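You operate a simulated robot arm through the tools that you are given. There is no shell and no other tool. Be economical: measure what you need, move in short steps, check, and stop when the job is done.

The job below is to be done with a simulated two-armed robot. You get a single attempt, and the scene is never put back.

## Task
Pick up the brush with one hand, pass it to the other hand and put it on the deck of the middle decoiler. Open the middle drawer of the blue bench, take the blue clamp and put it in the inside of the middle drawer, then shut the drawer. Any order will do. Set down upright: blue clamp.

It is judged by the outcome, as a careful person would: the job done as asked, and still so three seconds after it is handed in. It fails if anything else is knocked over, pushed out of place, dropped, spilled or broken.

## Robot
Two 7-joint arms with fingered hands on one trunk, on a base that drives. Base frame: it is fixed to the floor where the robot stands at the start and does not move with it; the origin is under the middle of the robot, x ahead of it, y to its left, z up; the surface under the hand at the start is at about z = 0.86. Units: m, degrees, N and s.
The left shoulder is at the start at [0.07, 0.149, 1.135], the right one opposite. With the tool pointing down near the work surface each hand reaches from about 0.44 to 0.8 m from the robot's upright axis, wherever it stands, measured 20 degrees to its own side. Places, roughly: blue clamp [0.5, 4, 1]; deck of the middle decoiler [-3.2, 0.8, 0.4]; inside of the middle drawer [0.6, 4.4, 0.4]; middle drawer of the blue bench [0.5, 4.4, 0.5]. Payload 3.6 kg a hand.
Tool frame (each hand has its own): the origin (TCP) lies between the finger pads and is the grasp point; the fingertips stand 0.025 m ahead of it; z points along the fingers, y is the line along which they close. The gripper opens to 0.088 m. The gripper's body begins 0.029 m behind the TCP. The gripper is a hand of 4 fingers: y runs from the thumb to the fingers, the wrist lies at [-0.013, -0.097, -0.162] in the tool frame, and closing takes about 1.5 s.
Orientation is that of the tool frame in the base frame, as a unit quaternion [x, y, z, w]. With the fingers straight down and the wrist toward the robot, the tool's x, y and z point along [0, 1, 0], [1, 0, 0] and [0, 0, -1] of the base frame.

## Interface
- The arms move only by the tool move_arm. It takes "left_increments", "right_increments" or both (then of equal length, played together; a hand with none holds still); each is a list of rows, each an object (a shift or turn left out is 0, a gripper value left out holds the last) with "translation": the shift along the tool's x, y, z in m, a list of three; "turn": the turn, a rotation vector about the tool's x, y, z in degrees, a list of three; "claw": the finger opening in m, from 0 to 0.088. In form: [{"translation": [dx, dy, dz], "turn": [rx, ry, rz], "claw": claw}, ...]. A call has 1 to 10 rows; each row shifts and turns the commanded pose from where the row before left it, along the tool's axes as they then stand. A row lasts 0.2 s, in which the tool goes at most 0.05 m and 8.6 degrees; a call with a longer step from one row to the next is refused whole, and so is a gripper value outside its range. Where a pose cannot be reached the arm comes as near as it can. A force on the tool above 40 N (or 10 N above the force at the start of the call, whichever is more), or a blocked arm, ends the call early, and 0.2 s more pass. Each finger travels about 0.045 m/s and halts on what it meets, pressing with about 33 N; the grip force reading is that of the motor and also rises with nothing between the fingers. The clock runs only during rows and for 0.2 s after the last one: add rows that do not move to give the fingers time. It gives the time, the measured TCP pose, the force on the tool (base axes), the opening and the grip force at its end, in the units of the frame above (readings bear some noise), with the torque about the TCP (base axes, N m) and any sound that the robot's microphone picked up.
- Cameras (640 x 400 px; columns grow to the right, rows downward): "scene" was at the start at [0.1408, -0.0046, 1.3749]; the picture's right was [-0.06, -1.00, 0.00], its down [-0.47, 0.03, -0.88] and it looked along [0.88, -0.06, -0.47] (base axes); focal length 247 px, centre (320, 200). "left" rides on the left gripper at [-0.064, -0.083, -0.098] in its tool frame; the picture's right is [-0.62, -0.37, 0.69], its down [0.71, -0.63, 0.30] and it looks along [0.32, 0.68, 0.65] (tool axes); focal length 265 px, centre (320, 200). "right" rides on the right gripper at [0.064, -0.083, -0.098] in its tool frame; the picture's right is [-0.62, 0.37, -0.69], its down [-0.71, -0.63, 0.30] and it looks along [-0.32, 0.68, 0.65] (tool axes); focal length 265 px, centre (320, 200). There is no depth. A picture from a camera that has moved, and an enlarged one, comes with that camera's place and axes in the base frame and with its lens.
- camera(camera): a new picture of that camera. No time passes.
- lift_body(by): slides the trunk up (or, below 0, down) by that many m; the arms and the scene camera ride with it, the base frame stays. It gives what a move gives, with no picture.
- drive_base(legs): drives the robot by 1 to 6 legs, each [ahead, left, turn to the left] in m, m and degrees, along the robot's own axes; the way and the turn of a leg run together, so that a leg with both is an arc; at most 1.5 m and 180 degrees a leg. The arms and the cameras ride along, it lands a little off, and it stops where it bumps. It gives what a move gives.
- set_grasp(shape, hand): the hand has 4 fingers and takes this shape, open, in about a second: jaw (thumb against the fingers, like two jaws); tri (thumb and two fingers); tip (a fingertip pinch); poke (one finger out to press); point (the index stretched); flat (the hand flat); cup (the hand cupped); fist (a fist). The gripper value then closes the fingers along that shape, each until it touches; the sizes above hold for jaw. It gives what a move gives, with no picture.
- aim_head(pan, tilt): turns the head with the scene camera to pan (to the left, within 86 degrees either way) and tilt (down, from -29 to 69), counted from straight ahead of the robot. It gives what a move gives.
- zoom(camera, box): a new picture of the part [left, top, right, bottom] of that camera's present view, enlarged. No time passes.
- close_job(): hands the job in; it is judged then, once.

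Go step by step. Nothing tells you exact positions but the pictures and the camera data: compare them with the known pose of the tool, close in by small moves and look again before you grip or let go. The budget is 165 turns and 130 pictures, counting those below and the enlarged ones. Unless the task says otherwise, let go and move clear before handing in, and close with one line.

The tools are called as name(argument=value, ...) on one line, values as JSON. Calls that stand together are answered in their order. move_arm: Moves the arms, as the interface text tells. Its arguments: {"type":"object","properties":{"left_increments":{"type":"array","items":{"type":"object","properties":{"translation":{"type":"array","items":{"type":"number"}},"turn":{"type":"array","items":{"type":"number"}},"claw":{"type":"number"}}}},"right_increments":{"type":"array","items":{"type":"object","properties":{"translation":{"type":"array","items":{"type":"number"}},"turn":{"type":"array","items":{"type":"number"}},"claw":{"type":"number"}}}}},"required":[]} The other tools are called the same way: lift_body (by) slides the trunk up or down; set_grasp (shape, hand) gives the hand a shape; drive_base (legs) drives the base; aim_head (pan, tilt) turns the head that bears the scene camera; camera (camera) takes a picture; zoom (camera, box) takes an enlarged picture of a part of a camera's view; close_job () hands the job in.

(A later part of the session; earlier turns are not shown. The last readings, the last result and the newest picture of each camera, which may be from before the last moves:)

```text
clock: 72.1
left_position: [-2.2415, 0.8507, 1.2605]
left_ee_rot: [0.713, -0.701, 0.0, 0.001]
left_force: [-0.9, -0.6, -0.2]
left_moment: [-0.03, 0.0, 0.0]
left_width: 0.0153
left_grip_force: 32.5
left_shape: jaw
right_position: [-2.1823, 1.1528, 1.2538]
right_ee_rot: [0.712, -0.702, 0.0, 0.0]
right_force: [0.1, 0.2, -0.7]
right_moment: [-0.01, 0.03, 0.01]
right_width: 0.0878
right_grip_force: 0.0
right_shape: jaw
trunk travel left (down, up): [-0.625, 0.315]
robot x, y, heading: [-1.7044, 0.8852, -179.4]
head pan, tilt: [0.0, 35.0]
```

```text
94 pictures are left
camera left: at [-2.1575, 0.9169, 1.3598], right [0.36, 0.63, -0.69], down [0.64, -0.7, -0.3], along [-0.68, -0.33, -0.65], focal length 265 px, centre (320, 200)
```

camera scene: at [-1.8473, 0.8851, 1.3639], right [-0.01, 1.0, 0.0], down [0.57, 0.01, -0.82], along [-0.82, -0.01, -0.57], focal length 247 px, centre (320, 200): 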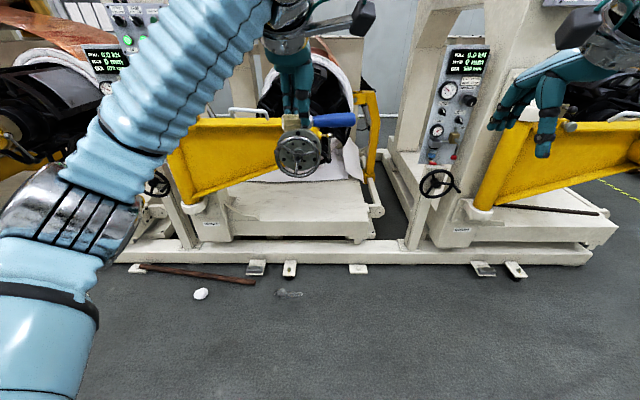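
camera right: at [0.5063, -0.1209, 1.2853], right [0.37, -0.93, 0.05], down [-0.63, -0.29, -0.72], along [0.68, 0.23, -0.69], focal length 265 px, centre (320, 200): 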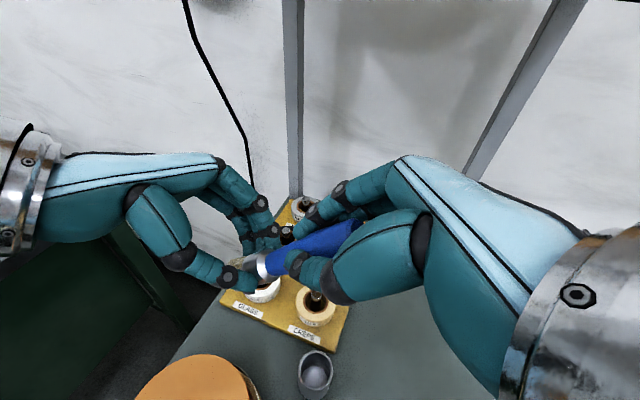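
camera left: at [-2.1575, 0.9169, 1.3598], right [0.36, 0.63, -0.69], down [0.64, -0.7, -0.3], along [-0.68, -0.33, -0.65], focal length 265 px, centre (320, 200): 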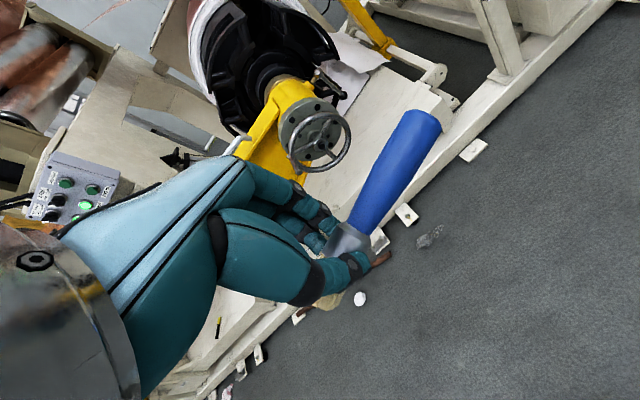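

The yellow hub's handwheel sticks out to about x=-2.73 at z≈0.96, so I must work low and to its right, with deck target y≈0.97. I'll strafe right, tuck the right hand and lower the trunk here before approaching.

drive_base(legs=[[0, -0.3, 0]])

move_arm(right_increments=[{"translation": [-0.03, -0.035, 0]}, {"translation": [-0.03, -0.035, 0]}, {"translation": [-0.03, -0.035, 0]}, {"translation": [-0.03, -0.035, 0]}, {}], left_increments=[{"translation": [0.03, 0.02, 0]}, {"translation": [0.03, 0.02, 0]}, {"translation": [0.03, 0.02, 0]}, {"translation": [0.03, 0.02, 0]}, {}])

lift_body(by=-0.48)

camera(camera="scene")

```text
clock: 76.5
left_position: [-2.243, 1.1504, 1.2617]
left_ee_rot: [0.713, -0.701, -0.001, 0.0]
left_force: [-0.3, 0.8, -1.0]
left_moment: [0.0, 0.02, 0.01]
left_width: 0.015
left_grip_force: 32.8
left_shape: jaw
right_position: [-2.1866, 1.452, 1.2541]
right_ee_rot: [0.713, -0.701, -0.001, 0.0]
right_force: [-0.9, 0.0, -0.8]
right_moment: [-0.02, 0.03, 0.02]
right_width: 0.0877
right_grip_force: 0.0
right_shape: jaw
trunk travel left (down, up): [-0.625, 0.315]
robot x, y, heading: [-1.7074, 1.1845, -179.2]
head pan, tilt: [0.0, 35.0]
```

```text
clock: 77.7
left_position: [-2.3238, 1.0278, 1.2608]
left_ee_rot: [0.712, -0.702, 0.001, 0.0]
left_force: [-0.2, 0.0, -0.5]
left_moment: [-0.03, -0.03, -0.01]
left_width: 0.0152
left_grip_force: 33.0
left_shape: jaw
right_position: [-2.0495, 1.5748, 1.2533]
right_ee_rot: [0.713, -0.702, 0.0, -0.001]
right_force: [0.3, 0.4, 0.4]
right_moment: [0.04, 0.02, 0.01]
right_width: 0.0879
right_grip_force: 0.1
right_shape: jaw
trunk travel left (down, up): [-0.625, 0.315]
robot x, y, heading: [-1.7122, 1.1865, -179.3]
head pan, tilt: [0.0, 35.0]
```

```text
refused: -0.48 is not a number from -0.4 to 0.4
```

```text
93 pictures are left
camera scene: at [-1.8523, 1.1869, 1.3638], right [-0.01, 1.0, 0.0], down [0.57, 0.01, -0.82], along [-0.82, -0.01, -0.57], focal length 247 px, centre (320, 200)
```

scene: 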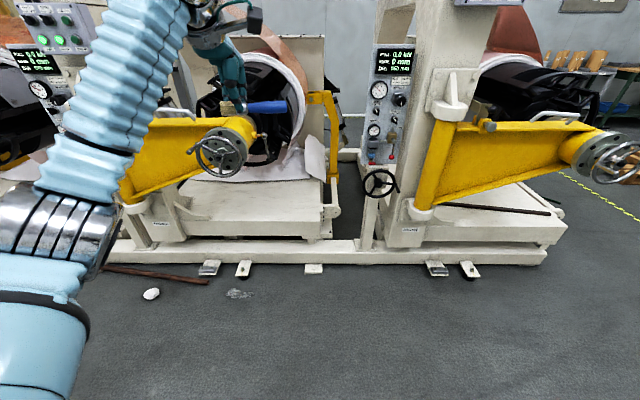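

The layout matches what I expected, with the deck's right end at y≈1.19. I'll lower the trunk in two steps and look again.

lift_body(by=-0.4)

lift_body(by=-0.1)

move_arm(left_increments=[{"translation": [0.01, 0, 0.03]}, {"translation": [0.01, 0, 0.04]}, {"translation": [0.01, 0, 0.04]}, {"translation": [0.01, 0, 0.04]}, {}])

aim_head(pan=10, tilt=15)

camera(camera="scene")

camera(camera="left")

```text
clock: 81.5
left_position: [-2.3223, 1.0297, 0.8612]
left_ee_rot: [0.713, -0.701, 0.0, 0.0]
left_force: [-0.6, -0.4, 0.0]
left_moment: [0.01, 0.0, 0.0]
left_width: 0.0151
left_grip_force: 32.8
left_shape: jaw
right_position: [-2.0487, 1.5751, 0.8548]
right_ee_rot: [0.713, -0.702, 0.0, 0.0]
right_force: [0.0, 0.3, 0.2]
right_moment: [-0.04, 0.01, -0.01]
right_width: 0.0876
right_grip_force: 0.1
right_shape: jaw
trunk travel left (down, up): [-0.225, 0.715]
robot x, y, heading: [-1.7114, 1.187, -179.4]
head pan, tilt: [0.0, 35.0]
```

```text
clock: 82.8
left_position: [-2.3225, 1.0291, 0.7619]
left_ee_rot: [0.713, -0.701, 0.001, 0.0]
left_force: [-1.3, -0.4, 0.0]
left_moment: [-0.01, -0.01, -0.01]
left_width: 0.0154
left_grip_force: 33.3
left_shape: jaw
right_position: [-2.0472, 1.5757, 0.7543]
right_ee_rot: [0.713, -0.701, 0.001, 0.0]
right_force: [0.2, 0.1, 0.0]
right_moment: [-0.01, -0.01, -0.01]
right_width: 0.0875
right_grip_force: 0.1
right_shape: jaw
trunk travel left (down, up): [-0.125, 0.815]
robot x, y, heading: [-1.711, 1.187, -179.3]
head pan, tilt: [0.0, 35.0]
```

```text
clock: 84.0
left_position: [-2.3222, 0.9898, 0.612]
left_ee_rot: [0.711, -0.703, -0.001, 0.0]
left_force: [0.0, -0.1, -0.6]
left_moment: [-0.02, 0.0, -0.01]
left_width: 0.0152
left_grip_force: 32.5
left_shape: jaw
right_position: [-2.0476, 1.5754, 0.7544]
right_ee_rot: [0.713, -0.701, -0.001, 0.0]
right_force: [0.7, -0.5, -0.4]
right_moment: [0.01, 0.01, -0.04]
right_width: 0.0877
right_grip_force: 0.0
right_shape: jaw
trunk travel left (down, up): [-0.125, 0.815]
robot x, y, heading: [-1.7167, 1.1858, -179.5]
head pan, tilt: [0.0, 35.0]
```

```text
clock: 84.9
left_position: [-2.3221, 0.9908, 0.6126]
left_ee_rot: [0.712, -0.702, -0.001, 0.0]
left_force: [-0.8, -0.4, -0.1]
left_moment: [-0.02, -0.02, 0.01]
left_width: 0.0152
left_grip_force: 33.0
left_shape: jaw
right_position: [-2.0485, 1.5754, 0.7547]
right_ee_rot: [0.712, -0.702, 0.0, 0.001]
right_force: [-0.7, -0.2, 0.0]
right_moment: [0.01, 0.02, -0.01]
right_width: 0.0878
right_grip_force: 0.0
right_shape: jaw
trunk travel left (down, up): [-0.125, 0.815]
robot x, y, heading: [-1.707, 1.1896, -179.4]
head pan, tilt: [10.0, 15.0]
```

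```text
92 pictures are left
camera scene: at [-1.8545, 1.171, 0.8959], right [-0.18, 0.98, 0.0], down [0.26, 0.05, -0.97], along [-0.95, -0.18, -0.26], focal length 247 px, centre (320, 200)
```

scene: 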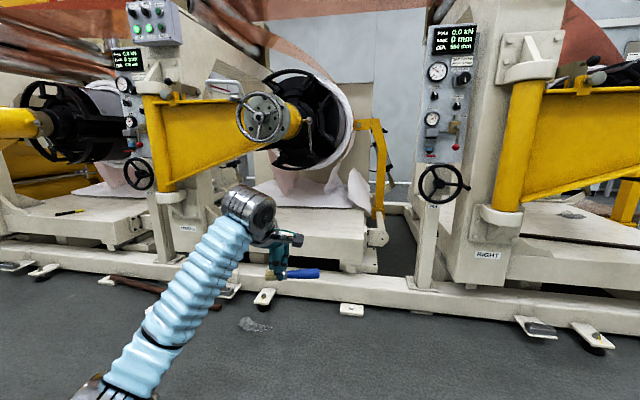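

```text
91 pictures are left
camera left: at [-2.2389, 1.0562, 0.7097], right [0.36, 0.63, -0.69], down [0.64, -0.7, -0.3], along [-0.68, -0.33, -0.65], focal length 265 px, centre (320, 200)
```

left: 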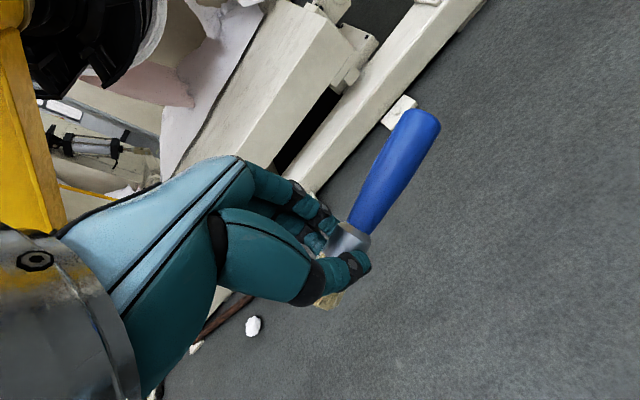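

Triangulating, the deck top is at z≈0.34 with its front edge at x≈-3.08, and the hub is at z 0.85–1.05, y 0.68–0.88. I'll lower the hand a little more, drive in 0.55 m and recheck.

move_arm(left_increments=[{"translation": [0, 0.02, 0.03]}, {"translation": [0, 0.02, 0.03]}, {"translation": [0, 0.02, 0.03]}, {}])

drive_base(legs=[[0.55, 0, 0]])

camera(camera="scene")

camera(camera="left")

```text
clock: 85.9
left_position: [-2.3823, 0.9902, 0.5215]
left_ee_rot: [0.712, -0.702, 0.001, -0.001]
left_force: [0.0, 0.0, -0.4]
left_moment: [-0.02, -0.03, 0.01]
left_width: 0.0154
left_grip_force: 33.2
left_shape: jaw
right_position: [-2.0489, 1.5747, 0.7544]
right_ee_rot: [0.713, -0.702, 0.001, 0.001]
right_force: [0.6, 0.3, -0.8]
right_moment: [0.0, 0.01, 0.01]
right_width: 0.0878
right_grip_force: 0.0
right_shape: jaw
trunk travel left (down, up): [-0.125, 0.815]
robot x, y, heading: [-1.7125, 1.1853, -179.3]
head pan, tilt: [10.0, 15.0]
```

```text
clock: 93.4
left_position: [-2.9327, 0.9819, 0.5211]
left_ee_rot: [0.712, -0.702, -0.001, 0.0]
left_force: [-0.1, 0.7, 0.0]
left_moment: [-0.03, 0.03, 0.02]
left_width: 0.0151
left_grip_force: 33.1
left_shape: jaw
right_position: [-2.5995, 1.5684, 0.7546]
right_ee_rot: [0.713, -0.702, 0.0, 0.0]
right_force: [0.7, 0.2, 0.3]
right_moment: [-0.02, -0.01, 0.0]
right_width: 0.0876
right_grip_force: 0.0
right_shape: jaw
trunk travel left (down, up): [-0.125, 0.815]
robot x, y, heading: [-2.2648, 1.1827, -179.4]
head pan, tilt: [10.0, 15.0]
```

```text
90 pictures are left
camera scene: at [-2.4072, 1.1641, 0.8959], right [-0.19, 0.98, 0.0], down [0.25, 0.05, -0.97], along [-0.95, -0.18, -0.26], focal length 247 px, centre (320, 200)
```

scene: 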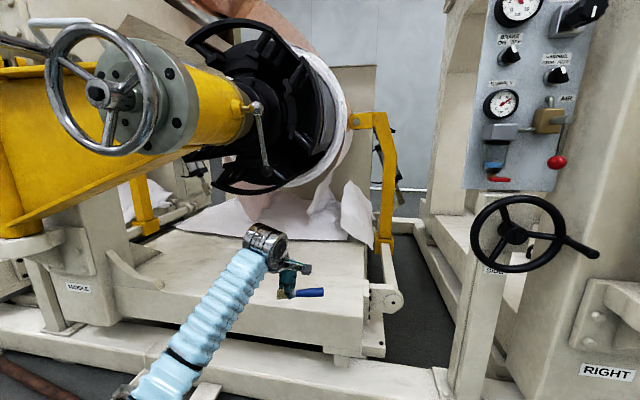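

```text
89 pictures are left
camera left: at [-2.8501, 1.0486, 0.6197], right [0.36, 0.63, -0.69], down [0.64, -0.7, -0.3], along [-0.68, -0.33, -0.65], focal length 265 px, centre (320, 200)
```

left: 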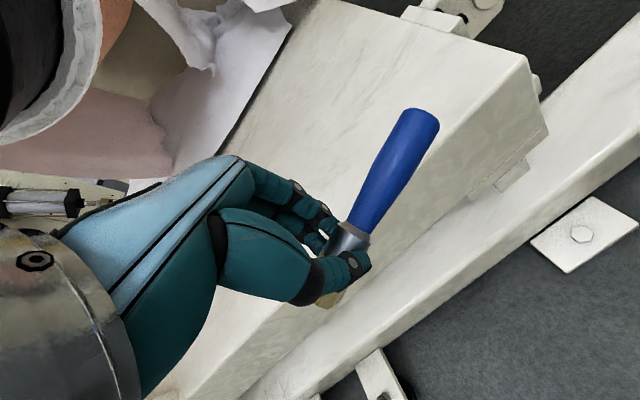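

The hand is clear, below and to the right of the hub, and the deck front corner is near (-3.05, 1.20). I'll drive in 0.18 m more.

drive_base(legs=[[0.18, 0, 0]])

aim_head(pan=15, tilt=40)

camera(camera="scene")

camera(camera="left")

```text
clock: 96.3
left_position: [-3.112, 0.9791, 0.5212]
left_ee_rot: [0.714, -0.701, 0.001, 0.0]
left_force: [0.3, 0.7, -0.9]
left_moment: [-0.01, -0.03, 0.01]
left_width: 0.0149
left_grip_force: 33.1
left_shape: jaw
right_position: [-2.7809, 1.5669, 0.7541]
right_ee_rot: [0.713, -0.701, -0.001, -0.001]
right_force: [0.7, -0.9, 0.0]
right_moment: [-0.03, 0.02, 0.0]
right_width: 0.0875
right_grip_force: 0.1
right_shape: jaw
trunk travel left (down, up): [-0.125, 0.815]
robot x, y, heading: [-2.4456, 1.1755, -179.1]
head pan, tilt: [10.0, 15.0]
```

```text
clock: 97.2
left_position: [-3.1138, 0.9798, 0.5209]
left_ee_rot: [0.712, -0.702, -0.001, 0.0]
left_force: [0.7, -1.2, -1.2]
left_moment: [-0.04, -0.04, 0.0]
left_width: 0.015
left_grip_force: 33.3
left_shape: jaw
right_position: [-2.7811, 1.5658, 0.7547]
right_ee_rot: [0.713, -0.701, 0.0, -0.001]
right_force: [-0.1, 0.1, 0.7]
right_moment: [0.03, 0.02, 0.02]
right_width: 0.0877
right_grip_force: 0.0
right_shape: jaw
trunk travel left (down, up): [-0.125, 0.815]
robot x, y, heading: [-2.4506, 1.1757, -179.1]
head pan, tilt: [15.0, 40.0]
```

```text
88 pictures are left
camera scene: at [-2.58, 1.1561, 0.8565], right [-0.27, 0.96, 0.0], down [0.62, 0.17, -0.77], along [-0.74, -0.21, -0.64], focal length 247 px, centre (320, 200)
```

scene: 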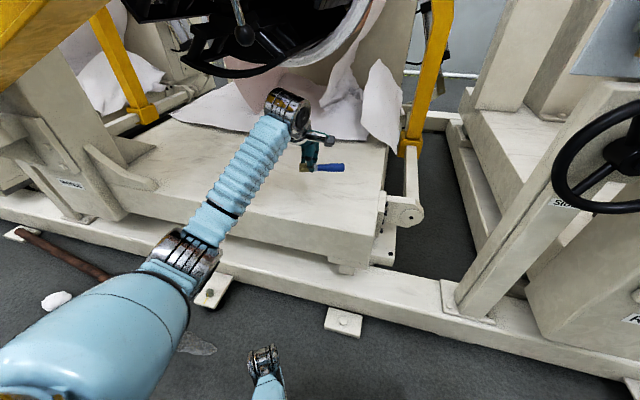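

```text
87 pictures are left
camera left: at [-3.0303, 1.0459, 0.6197], right [0.36, 0.63, -0.69], down [0.64, -0.7, -0.3], along [-0.68, -0.34, -0.65], focal length 265 px, centre (320, 200)
```

left: 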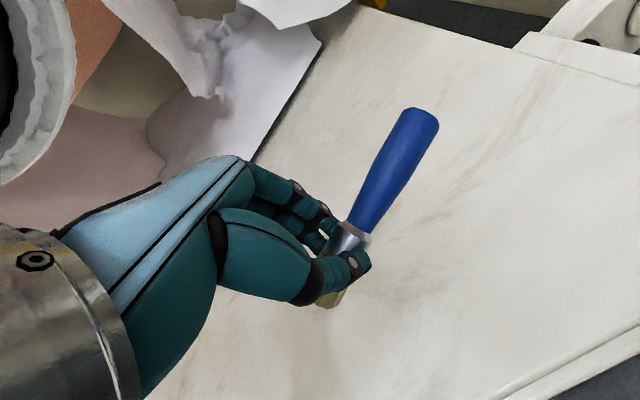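

The hand is over clear deck. I'll extend slightly, go down to just above the surface and look from the side.

move_arm(left_increments=[{"translation": [0, 0.03, 0]}, {"translation": [0, 0.03, 0]}, {"translation": [0, 0, 0.03]}, {"translation": [0, 0, 0.03]}, {"translation": [0, 0, 0.03]}, {"translation": [0, 0, 0.02]}, {}])

zoom(camera="scene", box=[220, 60, 440, 240])

camera(camera="left")

```text
clock: 98.8
left_position: [-3.1735, 0.9784, 0.4158]
left_ee_rot: [0.714, -0.701, -0.003, 0.003]
left_force: [0.6, -1.6, 12.9]
left_moment: [-0.04, 0.0, -0.06]
left_width: 0.0157
left_grip_force: 32.8
left_shape: jaw
right_position: [-2.7798, 1.5658, 0.7544]
right_ee_rot: [0.713, -0.701, -0.001, 0.001]
right_force: [-0.3, -0.3, -1.3]
right_moment: [-0.01, 0.01, -0.02]
right_width: 0.088
right_grip_force: 0.1
right_shape: jaw
trunk travel left (down, up): [-0.125, 0.815]
robot x, y, heading: [-2.445, 1.1784, -179.5]
head pan, tilt: [15.0, 40.0]
```

```text
2.22 times, centred on (330, 150) of scene
camera zoom: at [-2.5784, 1.1564, 0.8569], right [-0.27, 0.96, 0.0], down [0.62, 0.17, -0.77], along [-0.74, -0.21, -0.64], focal length 550 px, centre (298, 311)
```

zoom: 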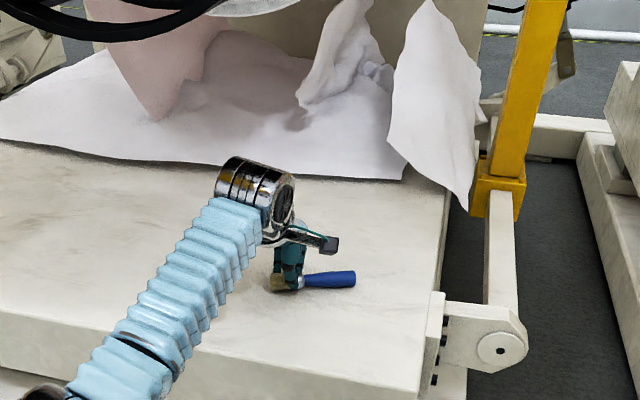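

```text
85 pictures are left
camera left: at [-3.0898, 1.045, 0.5128], right [0.35, 0.63, -0.7], down [0.64, -0.7, -0.31], along [-0.68, -0.34, -0.65], focal length 265 px, centre (320, 200)
```

left: 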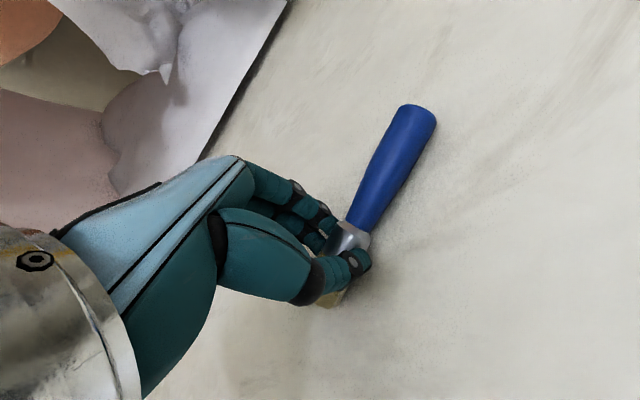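

The upward force of 13 N shows the brush is resting on the deck (z≈0.39). I'll open the fingers gently and check before rising.

move_arm(left_increments=[{"translation": [0, 0, -0.004]}, {"claw": 0.025}, {"claw": 0.035}, {"claw": 0.05}, {"claw": 0.06}, {}, {}])

camera(camera="left")

```text
clock: 100.4
left_position: [-3.1724, 0.979, 0.4156]
left_ee_rot: [0.714, -0.7, 0.0, -0.001]
left_force: [0.3, -0.6, -0.6]
left_moment: [-0.01, -0.02, 0.01]
left_width: 0.0595
left_grip_force: 0.1
left_shape: jaw
right_position: [-2.7798, 1.5653, 0.7547]
right_ee_rot: [0.712, -0.702, 0.0, -0.001]
right_force: [0.3, -0.6, 0.6]
right_moment: [0.02, 0.0, 0.02]
right_width: 0.0879
right_grip_force: 0.1
right_shape: jaw
trunk travel left (down, up): [-0.125, 0.815]
robot x, y, heading: [-2.4472, 1.1766, -179.2]
head pan, tilt: [15.0, 40.0]
```

```text
84 pictures are left
camera left: at [-3.0901, 1.045, 0.5134], right [0.36, 0.63, -0.69], down [0.64, -0.7, -0.3], along [-0.68, -0.34, -0.65], focal length 265 px, centre (320, 200)
```

left: 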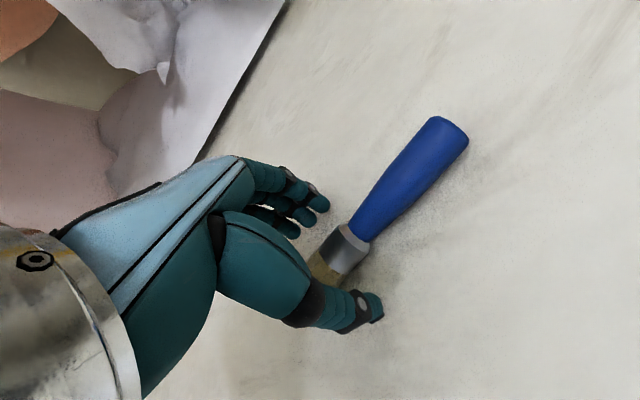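

The brush lies on the deck and the fingers are clear of it. I'll rise straight up a little, then back the base out.

move_arm(left_increments=[{"claw": 0.075}, {"translation": [0, 0, -0.03]}, {"translation": [0, 0, -0.04]}, {"translation": [0, 0, -0.04]}, {}])

drive_base(legs=[[-0.7, 0, 0]])

aim_head(pan=10, tilt=20)

camera(camera="scene")

```text
clock: 101.6
left_position: [-3.1729, 0.9792, 0.5254]
left_ee_rot: [0.713, -0.701, 0.001, -0.001]
left_force: [0.2, -0.1, 0.4]
left_moment: [0.01, -0.03, -0.01]
left_width: 0.0746
left_grip_force: 0.1
left_shape: jaw
right_position: [-2.7805, 1.5654, 0.7556]
right_ee_rot: [0.712, -0.702, 0.0, -0.001]
right_force: [0.7, -1.0, -0.8]
right_moment: [-0.01, 0.01, 0.02]
right_width: 0.0876
right_grip_force: 0.1
right_shape: jaw
trunk travel left (down, up): [-0.125, 0.815]
robot x, y, heading: [-2.4485, 1.1831, -179.2]
head pan, tilt: [15.0, 40.0]
```

```text
clock: 110.8
left_position: [-2.4775, 0.9899, 0.5261]
left_ee_rot: [0.711, -0.703, 0.0, 0.0]
left_force: [0.0, 0.2, 0.2]
left_moment: [0.03, -0.01, 0.01]
left_width: 0.0747
left_grip_force: 0.0
left_shape: jaw
right_position: [-2.0817, 1.5755, 0.7555]
right_ee_rot: [0.711, -0.703, 0.0, 0.0]
right_force: [-0.5, 0.0, 0.0]
right_moment: [0.02, 0.01, -0.02]
right_width: 0.0879
right_grip_force: 0.0
right_shape: jaw
trunk travel left (down, up): [-0.125, 0.815]
robot x, y, heading: [-1.7487, 1.1893, -179.3]
head pan, tilt: [15.0, 40.0]
```

```text
clock: 111.7
left_position: [-2.4783, 0.9895, 0.5239]
left_ee_rot: [0.711, -0.704, 0.0, 0.0]
left_force: [1.0, 0.6, 0.3]
left_moment: [0.0, -0.01, 0.0]
left_width: 0.075
left_grip_force: 0.1
left_shape: jaw
right_position: [-2.0823, 1.575, 0.7546]
right_ee_rot: [0.71, -0.704, -0.001, 0.0]
right_force: [0.6, -0.8, 0.2]
right_moment: [-0.02, -0.02, -0.04]
right_width: 0.0874
right_grip_force: 0.0
right_shape: jaw
trunk travel left (down, up): [-0.125, 0.815]
robot x, y, heading: [-1.752, 1.1835, -179.6]
head pan, tilt: [10.0, 20.0]
```

```text
83 pictures are left
camera scene: at [-1.8934, 1.1696, 0.8877], right [-0.18, 0.98, 0.0], down [0.34, 0.06, -0.94], along [-0.92, -0.17, -0.34], focal length 247 px, centre (320, 200)
```

scene: 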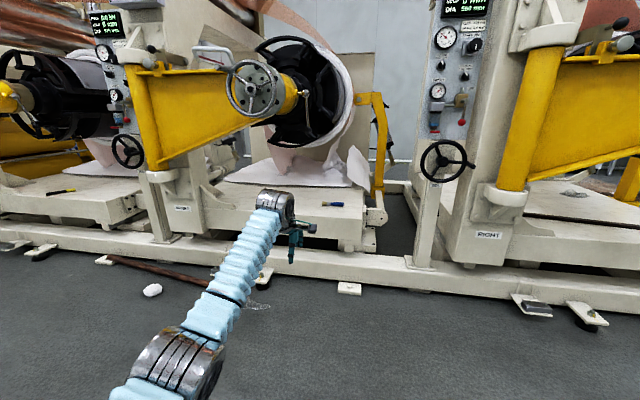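

The brush is lying on the middle deck. Next I'll raise the trunk, pull the left hand in, and drive toward the blue bench.

lift_body(by=0.4)

move_arm(left_increments=[{"translation": [0, -0.04, -0.02]}, {"translation": [0, -0.04, -0.02]}, {"translation": [0, -0.04, -0.02]}, {"translation": [0, -0.04, -0.02]}, {"translation": [0, -0.03, -0.03]}, {"translation": [0, -0.02, -0.04]}, {"translation": [0, 0, -0.04]}, {}])

drive_base(legs=[[0, 0, -90], [1.2, -0.5, 0], [1.3, -0.5, 0]])

lift_body(by=0.1)

aim_head(pan=-60, tilt=15)

camera(camera="scene")

```text
clock: 115.5
left_position: [-2.4776, 0.9893, 0.9247]
left_ee_rot: [0.712, -0.703, 0.001, 0.0]
left_force: [-0.5, -0.5, 0.2]
left_moment: [0.02, 0.01, -0.03]
left_width: 0.0747
left_grip_force: 0.0
left_shape: jaw
right_position: [-2.0828, 1.5758, 1.1541]
right_ee_rot: [0.711, -0.703, -0.001, -0.001]
right_force: [-0.5, -0.1, 0.4]
right_moment: [0.03, -0.01, -0.01]
right_width: 0.0876
right_grip_force: 0.0
right_shape: jaw
trunk travel left (down, up): [-0.525, 0.415]
robot x, y, heading: [-1.7514, 1.1854, -179.5]
head pan, tilt: [10.0, 20.0]
```

```text
clock: 117.3
left_position: [-2.2683, 0.9909, 1.1151]
left_ee_rot: [0.712, -0.703, 0.0, 0.0]
left_force: [-0.4, 0.6, 0.3]
left_moment: [0.03, -0.01, 0.01]
left_width: 0.0751
left_grip_force: 0.0
left_shape: jaw
right_position: [-2.0839, 1.5752, 1.1544]
right_ee_rot: [0.711, -0.703, -0.001, 0.0]
right_force: [-0.2, 0.7, 0.6]
right_moment: [0.04, -0.01, 0.03]
right_width: 0.0875
right_grip_force: 0.0
right_shape: jaw
trunk travel left (down, up): [-0.525, 0.415]
robot x, y, heading: [-1.7495, 1.1896, -179.7]
head pan, tilt: [10.0, 20.0]
```

```text
clock: 159.1
left_position: [-0.9235, 4.1995, 1.1159]
left_ee_rot: [0.002, 1.0, 0.0, 0.0]
left_force: [0.3, 0.6, -0.1]
left_moment: [0.0, 0.0, 0.01]
left_width: 0.075
left_grip_force: 0.1
left_shape: jaw
right_position: [-0.3424, 4.0068, 1.1552]
right_ee_rot: [0.002, 1.0, 0.0, 0.001]
right_force: [1.2, 0.2, 1.2]
right_moment: [0.01, 0.01, -0.02]
right_width: 0.0879
right_grip_force: 0.1
right_shape: jaw
trunk travel left (down, up): [-0.525, 0.415]
robot x, y, heading: [-0.7371, 3.6795, 89.5]
head pan, tilt: [10.0, 20.0]
```

```text
clock: 160.5
left_position: [-0.9231, 4.2017, 1.2148]
left_ee_rot: [0.002, 1.0, -0.001, 0.001]
left_force: [0.4, 0.8, -1.1]
left_moment: [0.03, 0.0, -0.01]
left_width: 0.0746
left_grip_force: 0.0
left_shape: jaw
right_position: [-0.3435, 4.0053, 1.2543]
right_ee_rot: [0.002, 1.0, 0.0, 0.0]
right_force: [-0.2, 0.6, -0.6]
right_moment: [0.0, 0.04, -0.01]
right_width: 0.0876
right_grip_force: 0.1
right_shape: jaw
trunk travel left (down, up): [-0.625, 0.315]
robot x, y, heading: [-0.7361, 3.6797, 89.8]
head pan, tilt: [10.0, 20.0]
```

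```text
clock: 161.9
left_position: [-0.9231, 4.199, 1.2162]
left_ee_rot: [0.002, 1.0, 0.0, 0.0]
left_force: [0.2, -0.3, 0.2]
left_moment: [0.0, 0.0, -0.03]
left_width: 0.0748
left_grip_force: 0.0
left_shape: jaw
right_position: [-0.3425, 4.0051, 1.255]
right_ee_rot: [0.002, 1.0, 0.0, 0.001]
right_force: [0.6, 0.0, 0.4]
right_moment: [-0.01, 0.01, -0.01]
right_width: 0.0875
right_grip_force: 0.1
right_shape: jaw
trunk travel left (down, up): [-0.625, 0.315]
robot x, y, heading: [-0.7374, 3.6789, 89.8]
head pan, tilt: [-60.0, 15.0]
```

```text
82 pictures are left
camera scene: at [-0.6556, 3.7774, 1.3959], right [0.49, -0.87, 0.0], down [-0.23, -0.13, -0.97], along [0.84, 0.48, -0.26], focal length 247 px, centre (320, 200)
```

scene: 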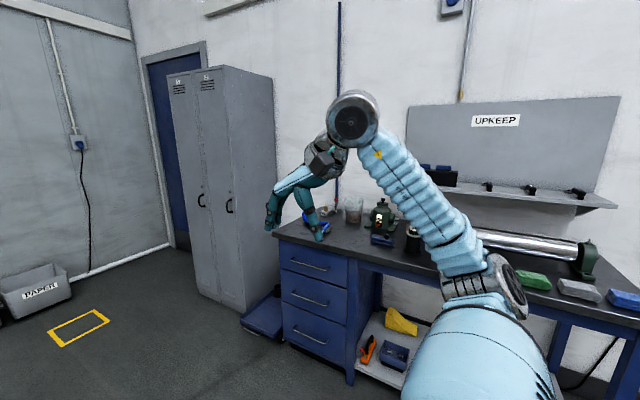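

The blue bench has a three-drawer unit on its left and tools on top. I'll face it (heading 0) and look.

drive_base(legs=[[0, 0, -90]])

aim_head(pan=8, tilt=25)

camera(camera="scene")

zoom(camera="scene", box=[180, 80, 380, 220])

```text
clock: 172.1
left_position: [-0.2203, 3.8757, 1.2156]
left_ee_rot: [0.703, 0.712, -0.001, 0.0]
left_force: [0.3, 0.3, -0.9]
left_moment: [-0.02, 0.02, 0.01]
left_width: 0.0748
left_grip_force: 0.0
left_shape: jaw
right_position: [-0.4036, 3.2917, 1.2544]
right_ee_rot: [0.702, 0.712, 0.0, 0.0]
right_force: [0.7, 0.0, -0.4]
right_moment: [0.0, 0.03, 0.02]
right_width: 0.0877
right_grip_force: 0.0
right_shape: jaw
trunk travel left (down, up): [-0.625, 0.315]
robot x, y, heading: [-0.7389, 3.6838, 0.9]
head pan, tilt: [-60.0, 15.0]
```

```text
clock: 173.5
left_position: [-0.2206, 3.8752, 1.2156]
left_ee_rot: [0.702, 0.712, 0.0, 0.0]
left_force: [0.5, 0.0, 0.3]
left_moment: [-0.01, -0.03, -0.01]
left_width: 0.075
left_grip_force: 0.0
left_shape: jaw
right_position: [-0.4042, 3.2924, 1.2556]
right_ee_rot: [0.703, 0.711, 0.0, 0.0]
right_force: [-0.4, -0.1, 0.2]
right_moment: [-0.04, 0.02, -0.02]
right_width: 0.0875
right_grip_force: 0.0
right_shape: jaw
trunk travel left (down, up): [-0.625, 0.315]
robot x, y, heading: [-0.7337, 3.6818, 0.8]
head pan, tilt: [8.0, 25.0]
```

```text
81 pictures are left
camera scene: at [-0.5961, 3.6952, 1.3797], right [0.15, -0.99, 0.0], down [-0.42, -0.06, -0.91], along [0.9, 0.13, -0.42], focal length 247 px, centre (320, 200)
```

scene: 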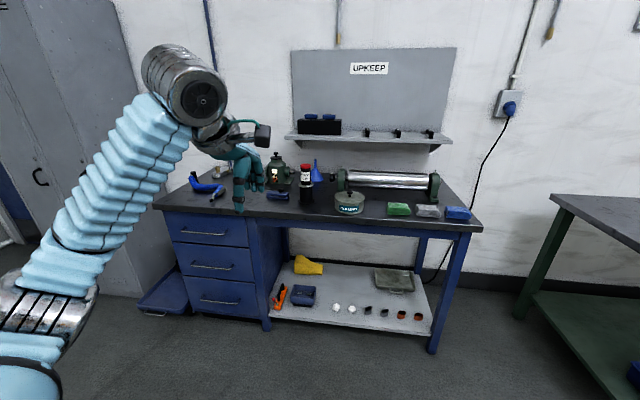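

```text
2.86 times, centred on (280, 150) of scene
camera zoom: at [-0.5961, 3.6952, 1.3797], right [0.15, -0.99, 0.0], down [-0.42, -0.06, -0.91], along [0.9, 0.13, -0.42], focal length 707 px, centre (434, 343)
```

zoom: 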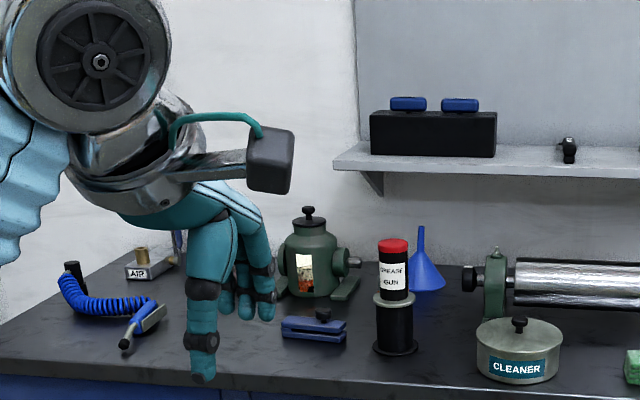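

I see a blue clamp-like item with a black knob on the bench top near (0.43, 4.04). The three blue drawers are at y 4.17–4.6, with the middle handle at z≈0.5. I'll drive closer and inspect.

drive_base(legs=[[0.45, 0.56, -1]])

aim_head(pan=-10, tilt=40)

camera(camera="scene")

camera(camera="right")

```text
clock: 181.1
left_position: [0.2313, 4.4289, 1.2167]
left_ee_rot: [0.707, 0.707, -0.001, 0.0]
left_force: [-0.3, 0.1, 0.2]
left_moment: [-0.04, 0.02, 0.01]
left_width: 0.0749
left_grip_force: 0.1
left_shape: jaw
right_position: [0.0394, 3.8473, 1.2558]
right_ee_rot: [0.707, 0.707, 0.0, 0.002]
right_force: [-0.1, -0.5, 0.1]
right_moment: [0.04, -0.04, -0.01]
right_width: 0.0877
right_grip_force: 0.0
right_shape: jaw
trunk travel left (down, up): [-0.625, 0.315]
robot x, y, heading: [-0.2833, 4.2397, -0.3]
head pan, tilt: [8.0, 25.0]
```

```text
clock: 181.9
left_position: [0.233, 4.4281, 1.2156]
left_ee_rot: [0.707, 0.708, 0.0, 0.0]
left_force: [0.4, -0.3, -0.1]
left_moment: [-0.02, 0.02, 0.0]
left_width: 0.0749
left_grip_force: 0.0
left_shape: jaw
right_position: [0.0418, 3.8461, 1.2544]
right_ee_rot: [0.706, 0.708, 0.0, 0.0]
right_force: [-0.2, -0.1, 0.4]
right_moment: [-0.03, -0.03, 0.0]
right_width: 0.0877
right_grip_force: 0.1
right_shape: jaw
trunk travel left (down, up): [-0.625, 0.315]
robot x, y, heading: [-0.2833, 4.2405, -0.2]
head pan, tilt: [-10.0, 40.0]
```

```text
79 pictures are left
camera scene: at [-0.1524, 4.2251, 1.3564], right [-0.18, -0.98, 0.0], down [-0.63, 0.11, -0.77], along [0.75, -0.13, -0.64], focal length 247 px, centre (320, 200)
```

scene: 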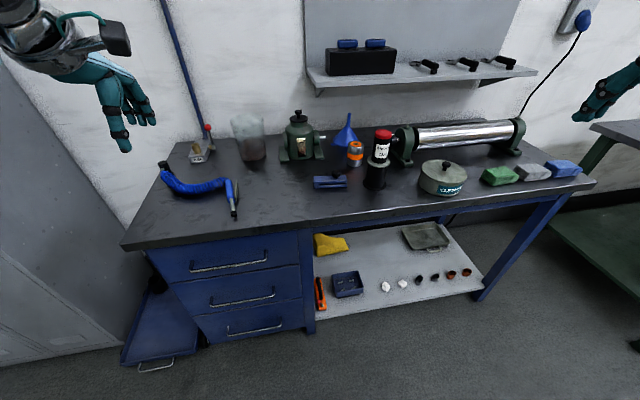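

```text
78 pictures are left
camera right: at [-0.0432, 3.9101, 1.354], right [0.37, -0.62, 0.69], down [-0.63, -0.71, -0.3], along [0.68, -0.32, -0.65], focal length 265 px, centre (320, 200)
```

right: 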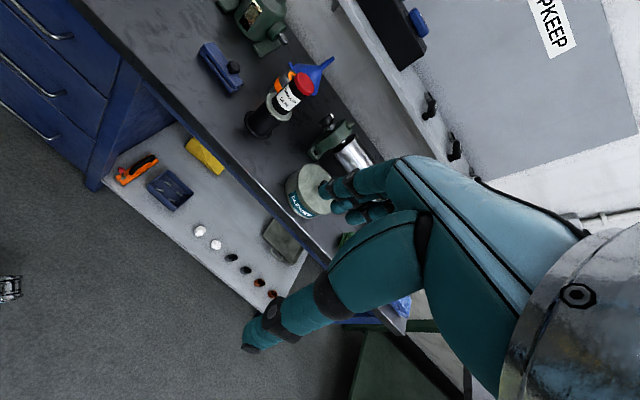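

The candidate clamp is at about (0.50, 4.08, 0.87). I'll enlarge it and the shelf's blue items to be sure which is the clamp.

zoom(camera="scene", box=[270, 130, 410, 220])

zoom(camera="right", box=[170, 10, 350, 130])

zoom(camera="scene", box=[300, 20, 560, 110])

```text
4.44 times, centred on (340, 175) of scene
camera zoom: at [-0.1524, 4.2251, 1.3564], right [-0.18, -0.98, 0.0], down [-0.63, 0.11, -0.77], along [0.75, -0.13, -0.64], focal length 1099 px, centre (231, 311)
```

zoom: 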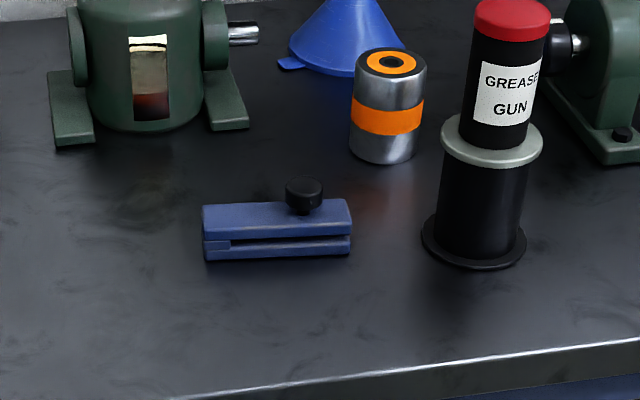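

```text
3.33 times, centred on (260, 70) of right
camera zoom: at [-0.0432, 3.9101, 1.354], right [0.37, -0.62, 0.69], down [-0.63, -0.71, -0.3], along [0.68, -0.32, -0.65], focal length 885 px, centre (520, 633)
```

zoom: 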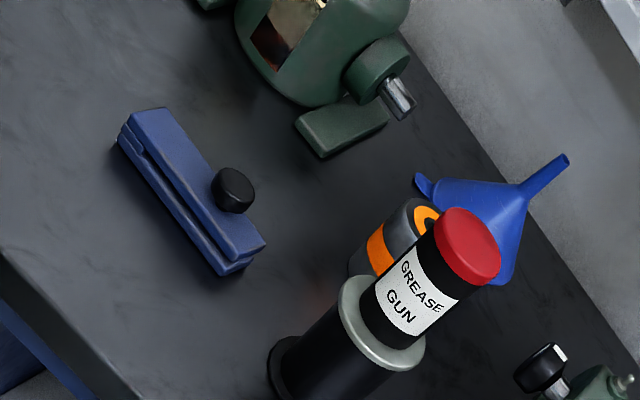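

```text
2.46 times, centred on (430, 65) of scene
camera zoom: at [-0.1524, 4.2251, 1.3564], right [-0.18, -0.98, 0.0], down [-0.63, 0.11, -0.77], along [0.75, -0.13, -0.64], focal length 609 px, centre (49, 532)
```

zoom: 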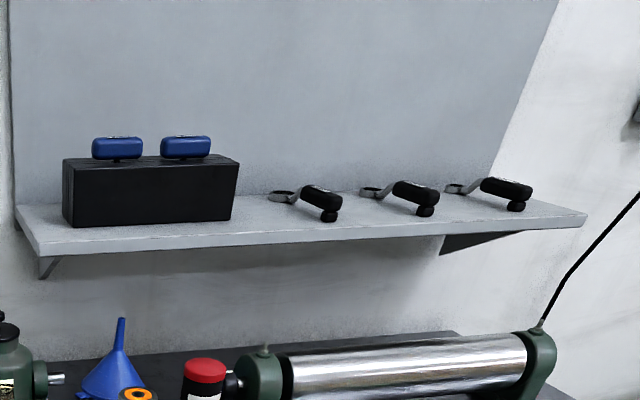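

The two-bar tool with the black knob is the blue clamp: about 0.11 × 0.04 m, 0.025 m high, with the knob on top off-centre. I'll drive nearer and bring the open right hand above it.

drive_base(legs=[[0.15, 0.06, 0]])

move_arm(right_increments=[{"translation": [0.025, 0.04, 0]}, {"translation": [0.025, 0.04, 0]}, {"translation": [0.025, 0.04, 0]}, {"translation": [0.025, 0.04, 0]}, {"translation": [0.025, 0.04, 0]}, {"translation": [0.01, 0.04, 0]}, {"translation": [0, 0.03, 0.03]}, {"translation": [0, 0, 0.05]}, {"translation": [0, 0, 0.05]}, {}])

camera(camera="right")

camera(camera="scene")

```text
clock: 184.4
left_position: [0.3809, 4.4842, 1.2177]
left_ee_rot: [0.706, 0.708, 0.002, 0.001]
left_force: [0.9, 0.3, -0.5]
left_moment: [0.02, 0.02, -0.03]
left_width: 0.0748
left_grip_force: 0.1
left_shape: jaw
right_position: [0.1872, 3.9028, 1.255]
right_ee_rot: [0.708, 0.706, 0.001, 0.001]
right_force: [0.1, 0.8, 0.4]
right_moment: [0.03, -0.01, 0.01]
right_width: 0.0876
right_grip_force: 0.1
right_shape: jaw
trunk travel left (down, up): [-0.625, 0.315]
robot x, y, heading: [-0.1309, 4.3002, -0.2]
head pan, tilt: [-10.0, 40.0]
```

```text
clock: 186.6
left_position: [0.3842, 4.4861, 1.2154]
left_ee_rot: [0.707, 0.707, 0.0, 0.0]
left_force: [1.0, 0.5, 0.3]
left_moment: [0.01, 0.04, 0.02]
left_width: 0.0749
left_grip_force: 0.0
left_shape: jaw
right_position: [0.4599, 4.0386, 1.1242]
right_ee_rot: [0.708, 0.706, 0.0, 0.001]
right_force: [0.5, 0.1, -0.1]
right_moment: [0.01, 0.0, 0.0]
right_width: 0.0876
right_grip_force: 0.1
right_shape: jaw
trunk travel left (down, up): [-0.625, 0.315]
robot x, y, heading: [-0.1313, 4.2988, -0.4]
head pan, tilt: [-10.0, 40.0]
```

```text
74 pictures are left
camera right: at [0.3765, 4.1029, 1.224], right [0.37, -0.62, 0.69], down [-0.63, -0.71, -0.3], along [0.68, -0.33, -0.65], focal length 265 px, centre (320, 200)
```

right: 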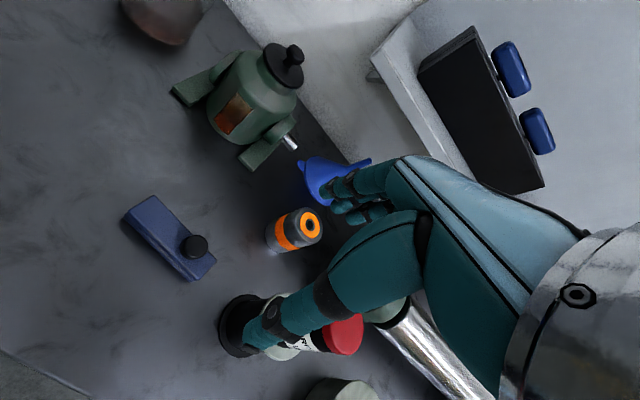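

```text
73 pictures are left
camera scene: at [0.0012, 4.2858, 1.3562], right [-0.18, -0.98, 0.0], down [-0.63, 0.11, -0.77], along [0.75, -0.14, -0.64], focal length 247 px, centre (320, 200)
```

scene: 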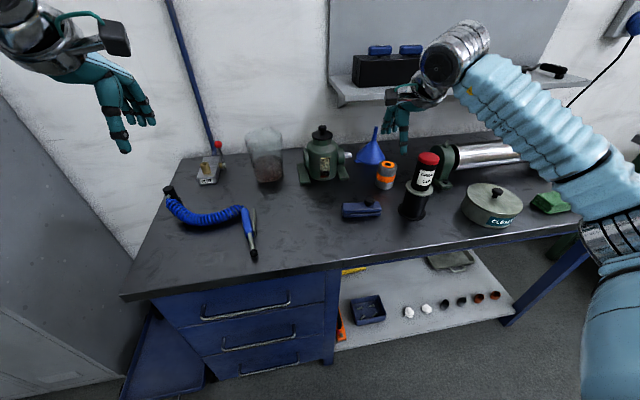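

Clamp centre is at (0.496, 4.075), top z≈0.885, yawed about 6°, with the knob toward -y. I'll centre the hand at y≈4.085, turn 6° and descend to z≈0.96.

move_arm(right_increments=[{"translation": [0.024, 0.019, 0]}, {"translation": [0.022, 0.018, 0]}, {"turn": [0, 0, 6]}, {"translation": [0, 0, 0.04]}, {"translation": [0, 0, 0.04]}, {"translation": [0, 0, 0.04]}, {"translation": [0, 0, 0.04]}, {}])

camera(camera="right")

zoom(camera="scene", box=[300, 120, 460, 230])

```text
clock: 188.4
left_position: [0.3817, 4.4856, 1.2157]
left_ee_rot: [0.707, 0.707, 0.0, 0.0]
left_force: [0.5, -0.5, -0.3]
left_moment: [0.0, 0.0, -0.03]
left_width: 0.0748
left_grip_force: 0.1
left_shape: jaw
right_position: [0.4969, 4.0845, 0.9661]
right_ee_rot: [0.745, 0.667, 0.0, 0.0]
right_force: [-0.2, 0.3, -0.2]
right_moment: [-0.01, -0.01, -0.01]
right_width: 0.0876
right_grip_force: 0.0
right_shape: jaw
trunk travel left (down, up): [-0.625, 0.315]
robot x, y, heading: [-0.136, 4.2994, -0.4]
head pan, tilt: [-10.0, 40.0]
```

```text
72 pictures are left
camera right: at [0.4206, 4.157, 1.0646], right [0.3, -0.66, 0.69], down [-0.7, -0.64, -0.3], along [0.65, -0.4, -0.65], focal length 265 px, centre (320, 200)
```

right: 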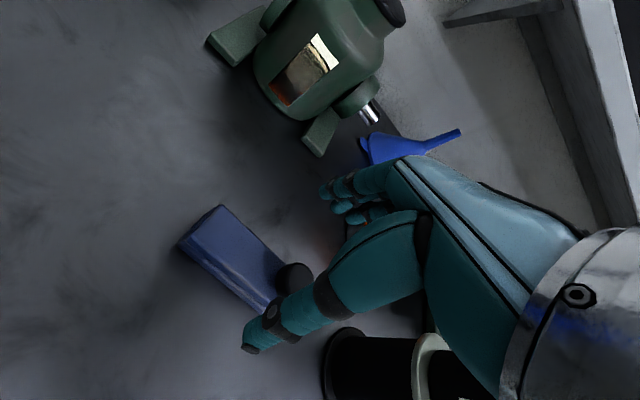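

```text
3.64 times, centred on (380, 175) of scene
camera zoom: at [-0.0008, 4.2854, 1.3564], right [-0.18, -0.98, 0.0], down [-0.63, 0.11, -0.77], along [0.75, -0.14, -0.64], focal length 900 px, centre (102, 291)
```

zoom: 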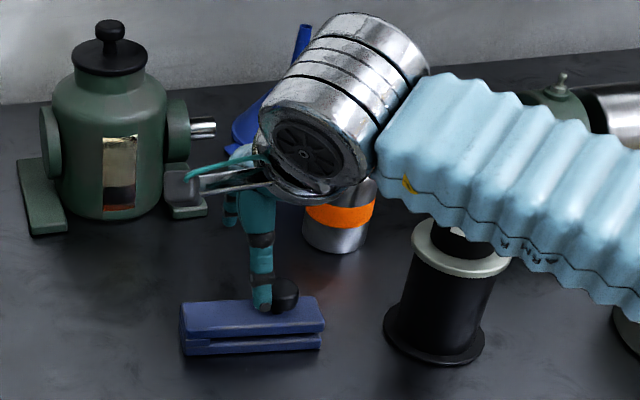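

The jaws straddle the clamp with the knob between them and the forearm is clear of the grease gun. I'll descend to z≈0.888.

move_arm(right_increments=[{"translation": [0.004, 0, 0.025]}, {"translation": [0, 0, 0.025]}, {"translation": [0, 0, 0.018]}, {"translation": [0, 0, 0.01]}, {}])

camera(camera="right")

zoom(camera="scene", box=[300, 120, 460, 230])

```text
clock: 189.6
left_position: [0.3818, 4.4854, 1.2164]
left_ee_rot: [0.707, 0.707, 0.002, 0.001]
left_force: [0.9, -0.3, 0.4]
left_moment: [-0.01, 0.0, 0.04]
left_width: 0.0749
left_grip_force: 0.1
left_shape: jaw
right_position: [0.498, 4.0887, 0.8878]
right_ee_rot: [0.744, 0.668, 0.0, 0.001]
right_force: [0.6, 0.3, -0.8]
right_moment: [-0.01, 0.01, -0.01]
right_width: 0.0876
right_grip_force: 0.1
right_shape: jaw
trunk travel left (down, up): [-0.625, 0.315]
robot x, y, heading: [-0.1319, 4.301, 0.1]
head pan, tilt: [-10.0, 40.0]
```

```text
70 pictures are left
camera right: at [0.4205, 4.1612, 0.9867], right [0.3, -0.66, 0.69], down [-0.7, -0.64, -0.31], along [0.65, -0.4, -0.65], focal length 265 px, centre (320, 200)
```

right: 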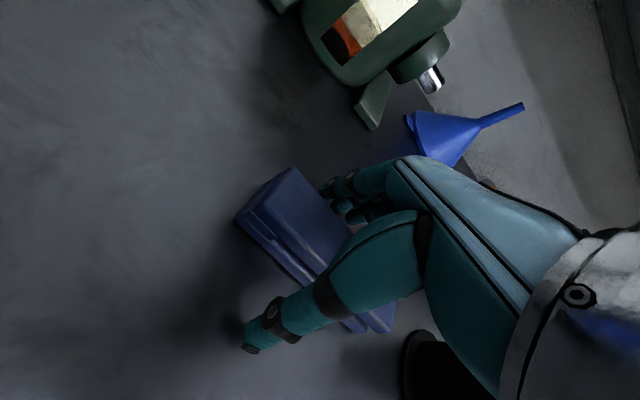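

```text
3.64 times, centred on (380, 175) of scene
camera zoom: at [-0.001, 4.2851, 1.3565], right [-0.18, -0.98, 0.0], down [-0.63, 0.11, -0.77], along [0.75, -0.14, -0.64], focal length 900 px, centre (102, 291)
```

zoom: 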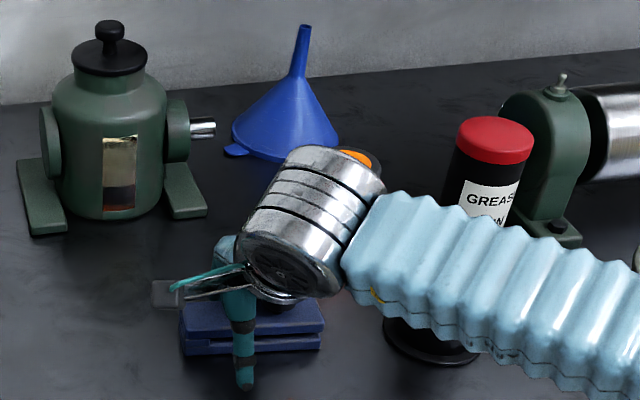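

No contact, and the jaws straddle the bar. Closing.

move_arm(right_increments=[{"claw": 0.07}, {"claw": 0.055}, {"claw": 0.045}, {"claw": 0.035}, {"claw": 0.025}, {"claw": 0.015}, {}, {}, {}, {}])

camera(camera="right")

```text
clock: 191.8
left_position: [0.3819, 4.4852, 1.2173]
left_ee_rot: [0.707, 0.707, 0.0, 0.001]
left_force: [0.1, -0.3, 0.1]
left_moment: [0.01, 0.03, 0.01]
left_width: 0.0748
left_grip_force: 0.0
left_shape: jaw
right_position: [0.4988, 4.089, 0.8861]
right_ee_rot: [0.744, 0.668, 0.0, 0.001]
right_force: [-0.1, -0.6, 0.0]
right_moment: [-0.03, 0.0, 0.04]
right_width: 0.0287
right_grip_force: 32.8
right_shape: jaw
trunk travel left (down, up): [-0.625, 0.315]
robot x, y, heading: [-0.1324, 4.3001, -0.1]
head pan, tilt: [-10.0, 40.0]
```

```text
68 pictures are left
camera right: at [0.421, 4.161, 0.9866], right [0.3, -0.66, 0.69], down [-0.7, -0.64, -0.3], along [0.65, -0.4, -0.65], focal length 265 px, centre (320, 200)
```

right: 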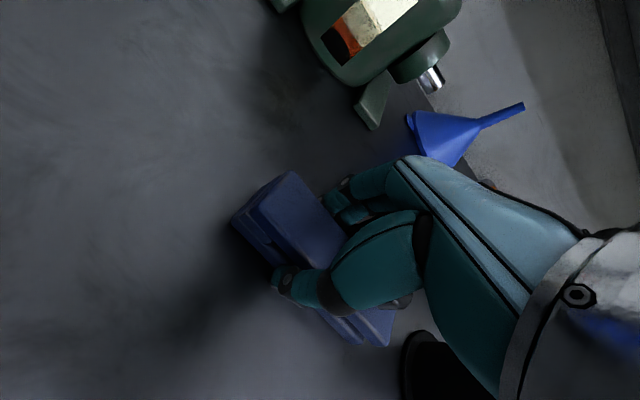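

The clamp is gripped at 29 mm. Lifting straight up.

move_arm(right_increments=[{"translation": [0, 0, -0.02]}, {"translation": [0, 0, -0.04]}, {"translation": [0, 0, -0.04]}, {"translation": [0, 0, -0.04]}, {"translation": [0, 0, -0.04]}, {"translation": [0, 0, -0.04]}, {}])

camera(camera="right")

camera(camera="scene")

```text
clock: 193.4
left_position: [0.3827, 4.4847, 1.216]
left_ee_rot: [0.708, 0.706, 0.001, 0.0]
left_force: [0.0, -0.4, -0.1]
left_moment: [-0.01, 0.03, 0.04]
left_width: 0.0749
left_grip_force: 0.0
left_shape: jaw
right_position: [0.4979, 4.0875, 1.1078]
right_ee_rot: [0.744, 0.668, 0.0, -0.001]
right_force: [-0.7, 0.4, -1.7]
right_moment: [0.05, -0.05, -0.01]
right_width: 0.028
right_grip_force: 33.1
right_shape: jaw
trunk travel left (down, up): [-0.625, 0.315]
robot x, y, heading: [-0.1341, 4.3019, -0.5]
head pan, tilt: [-10.0, 40.0]
```

```text
67 pictures are left
camera right: at [0.4208, 4.1607, 1.2069], right [0.3, -0.66, 0.69], down [-0.7, -0.64, -0.3], along [0.64, -0.4, -0.65], focal length 265 px, centre (320, 200)
```

right: 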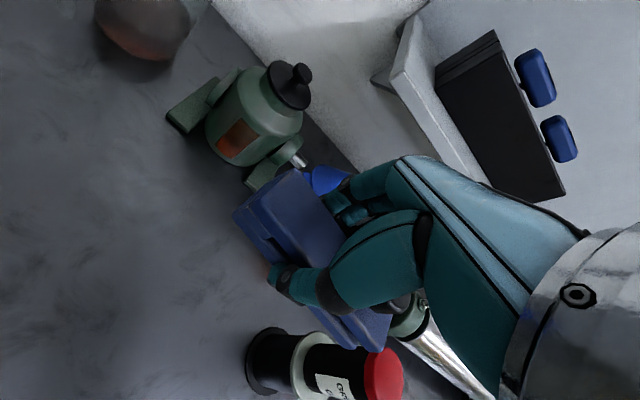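

```text
66 pictures are left
camera scene: at [0.0002, 4.2845, 1.3563], right [-0.18, -0.98, 0.0], down [-0.63, 0.11, -0.77], along [0.75, -0.14, -0.64], focal length 247 px, centre (320, 200)
```

scene: 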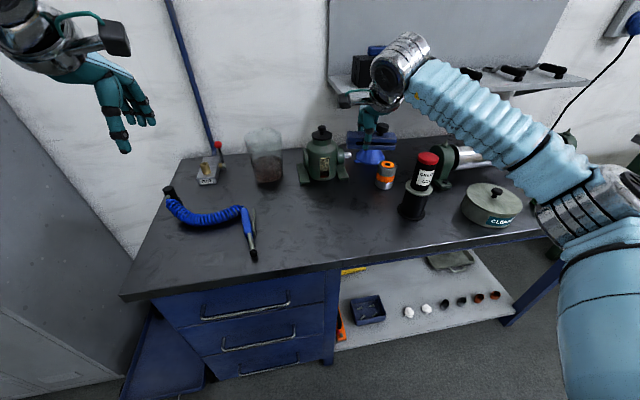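

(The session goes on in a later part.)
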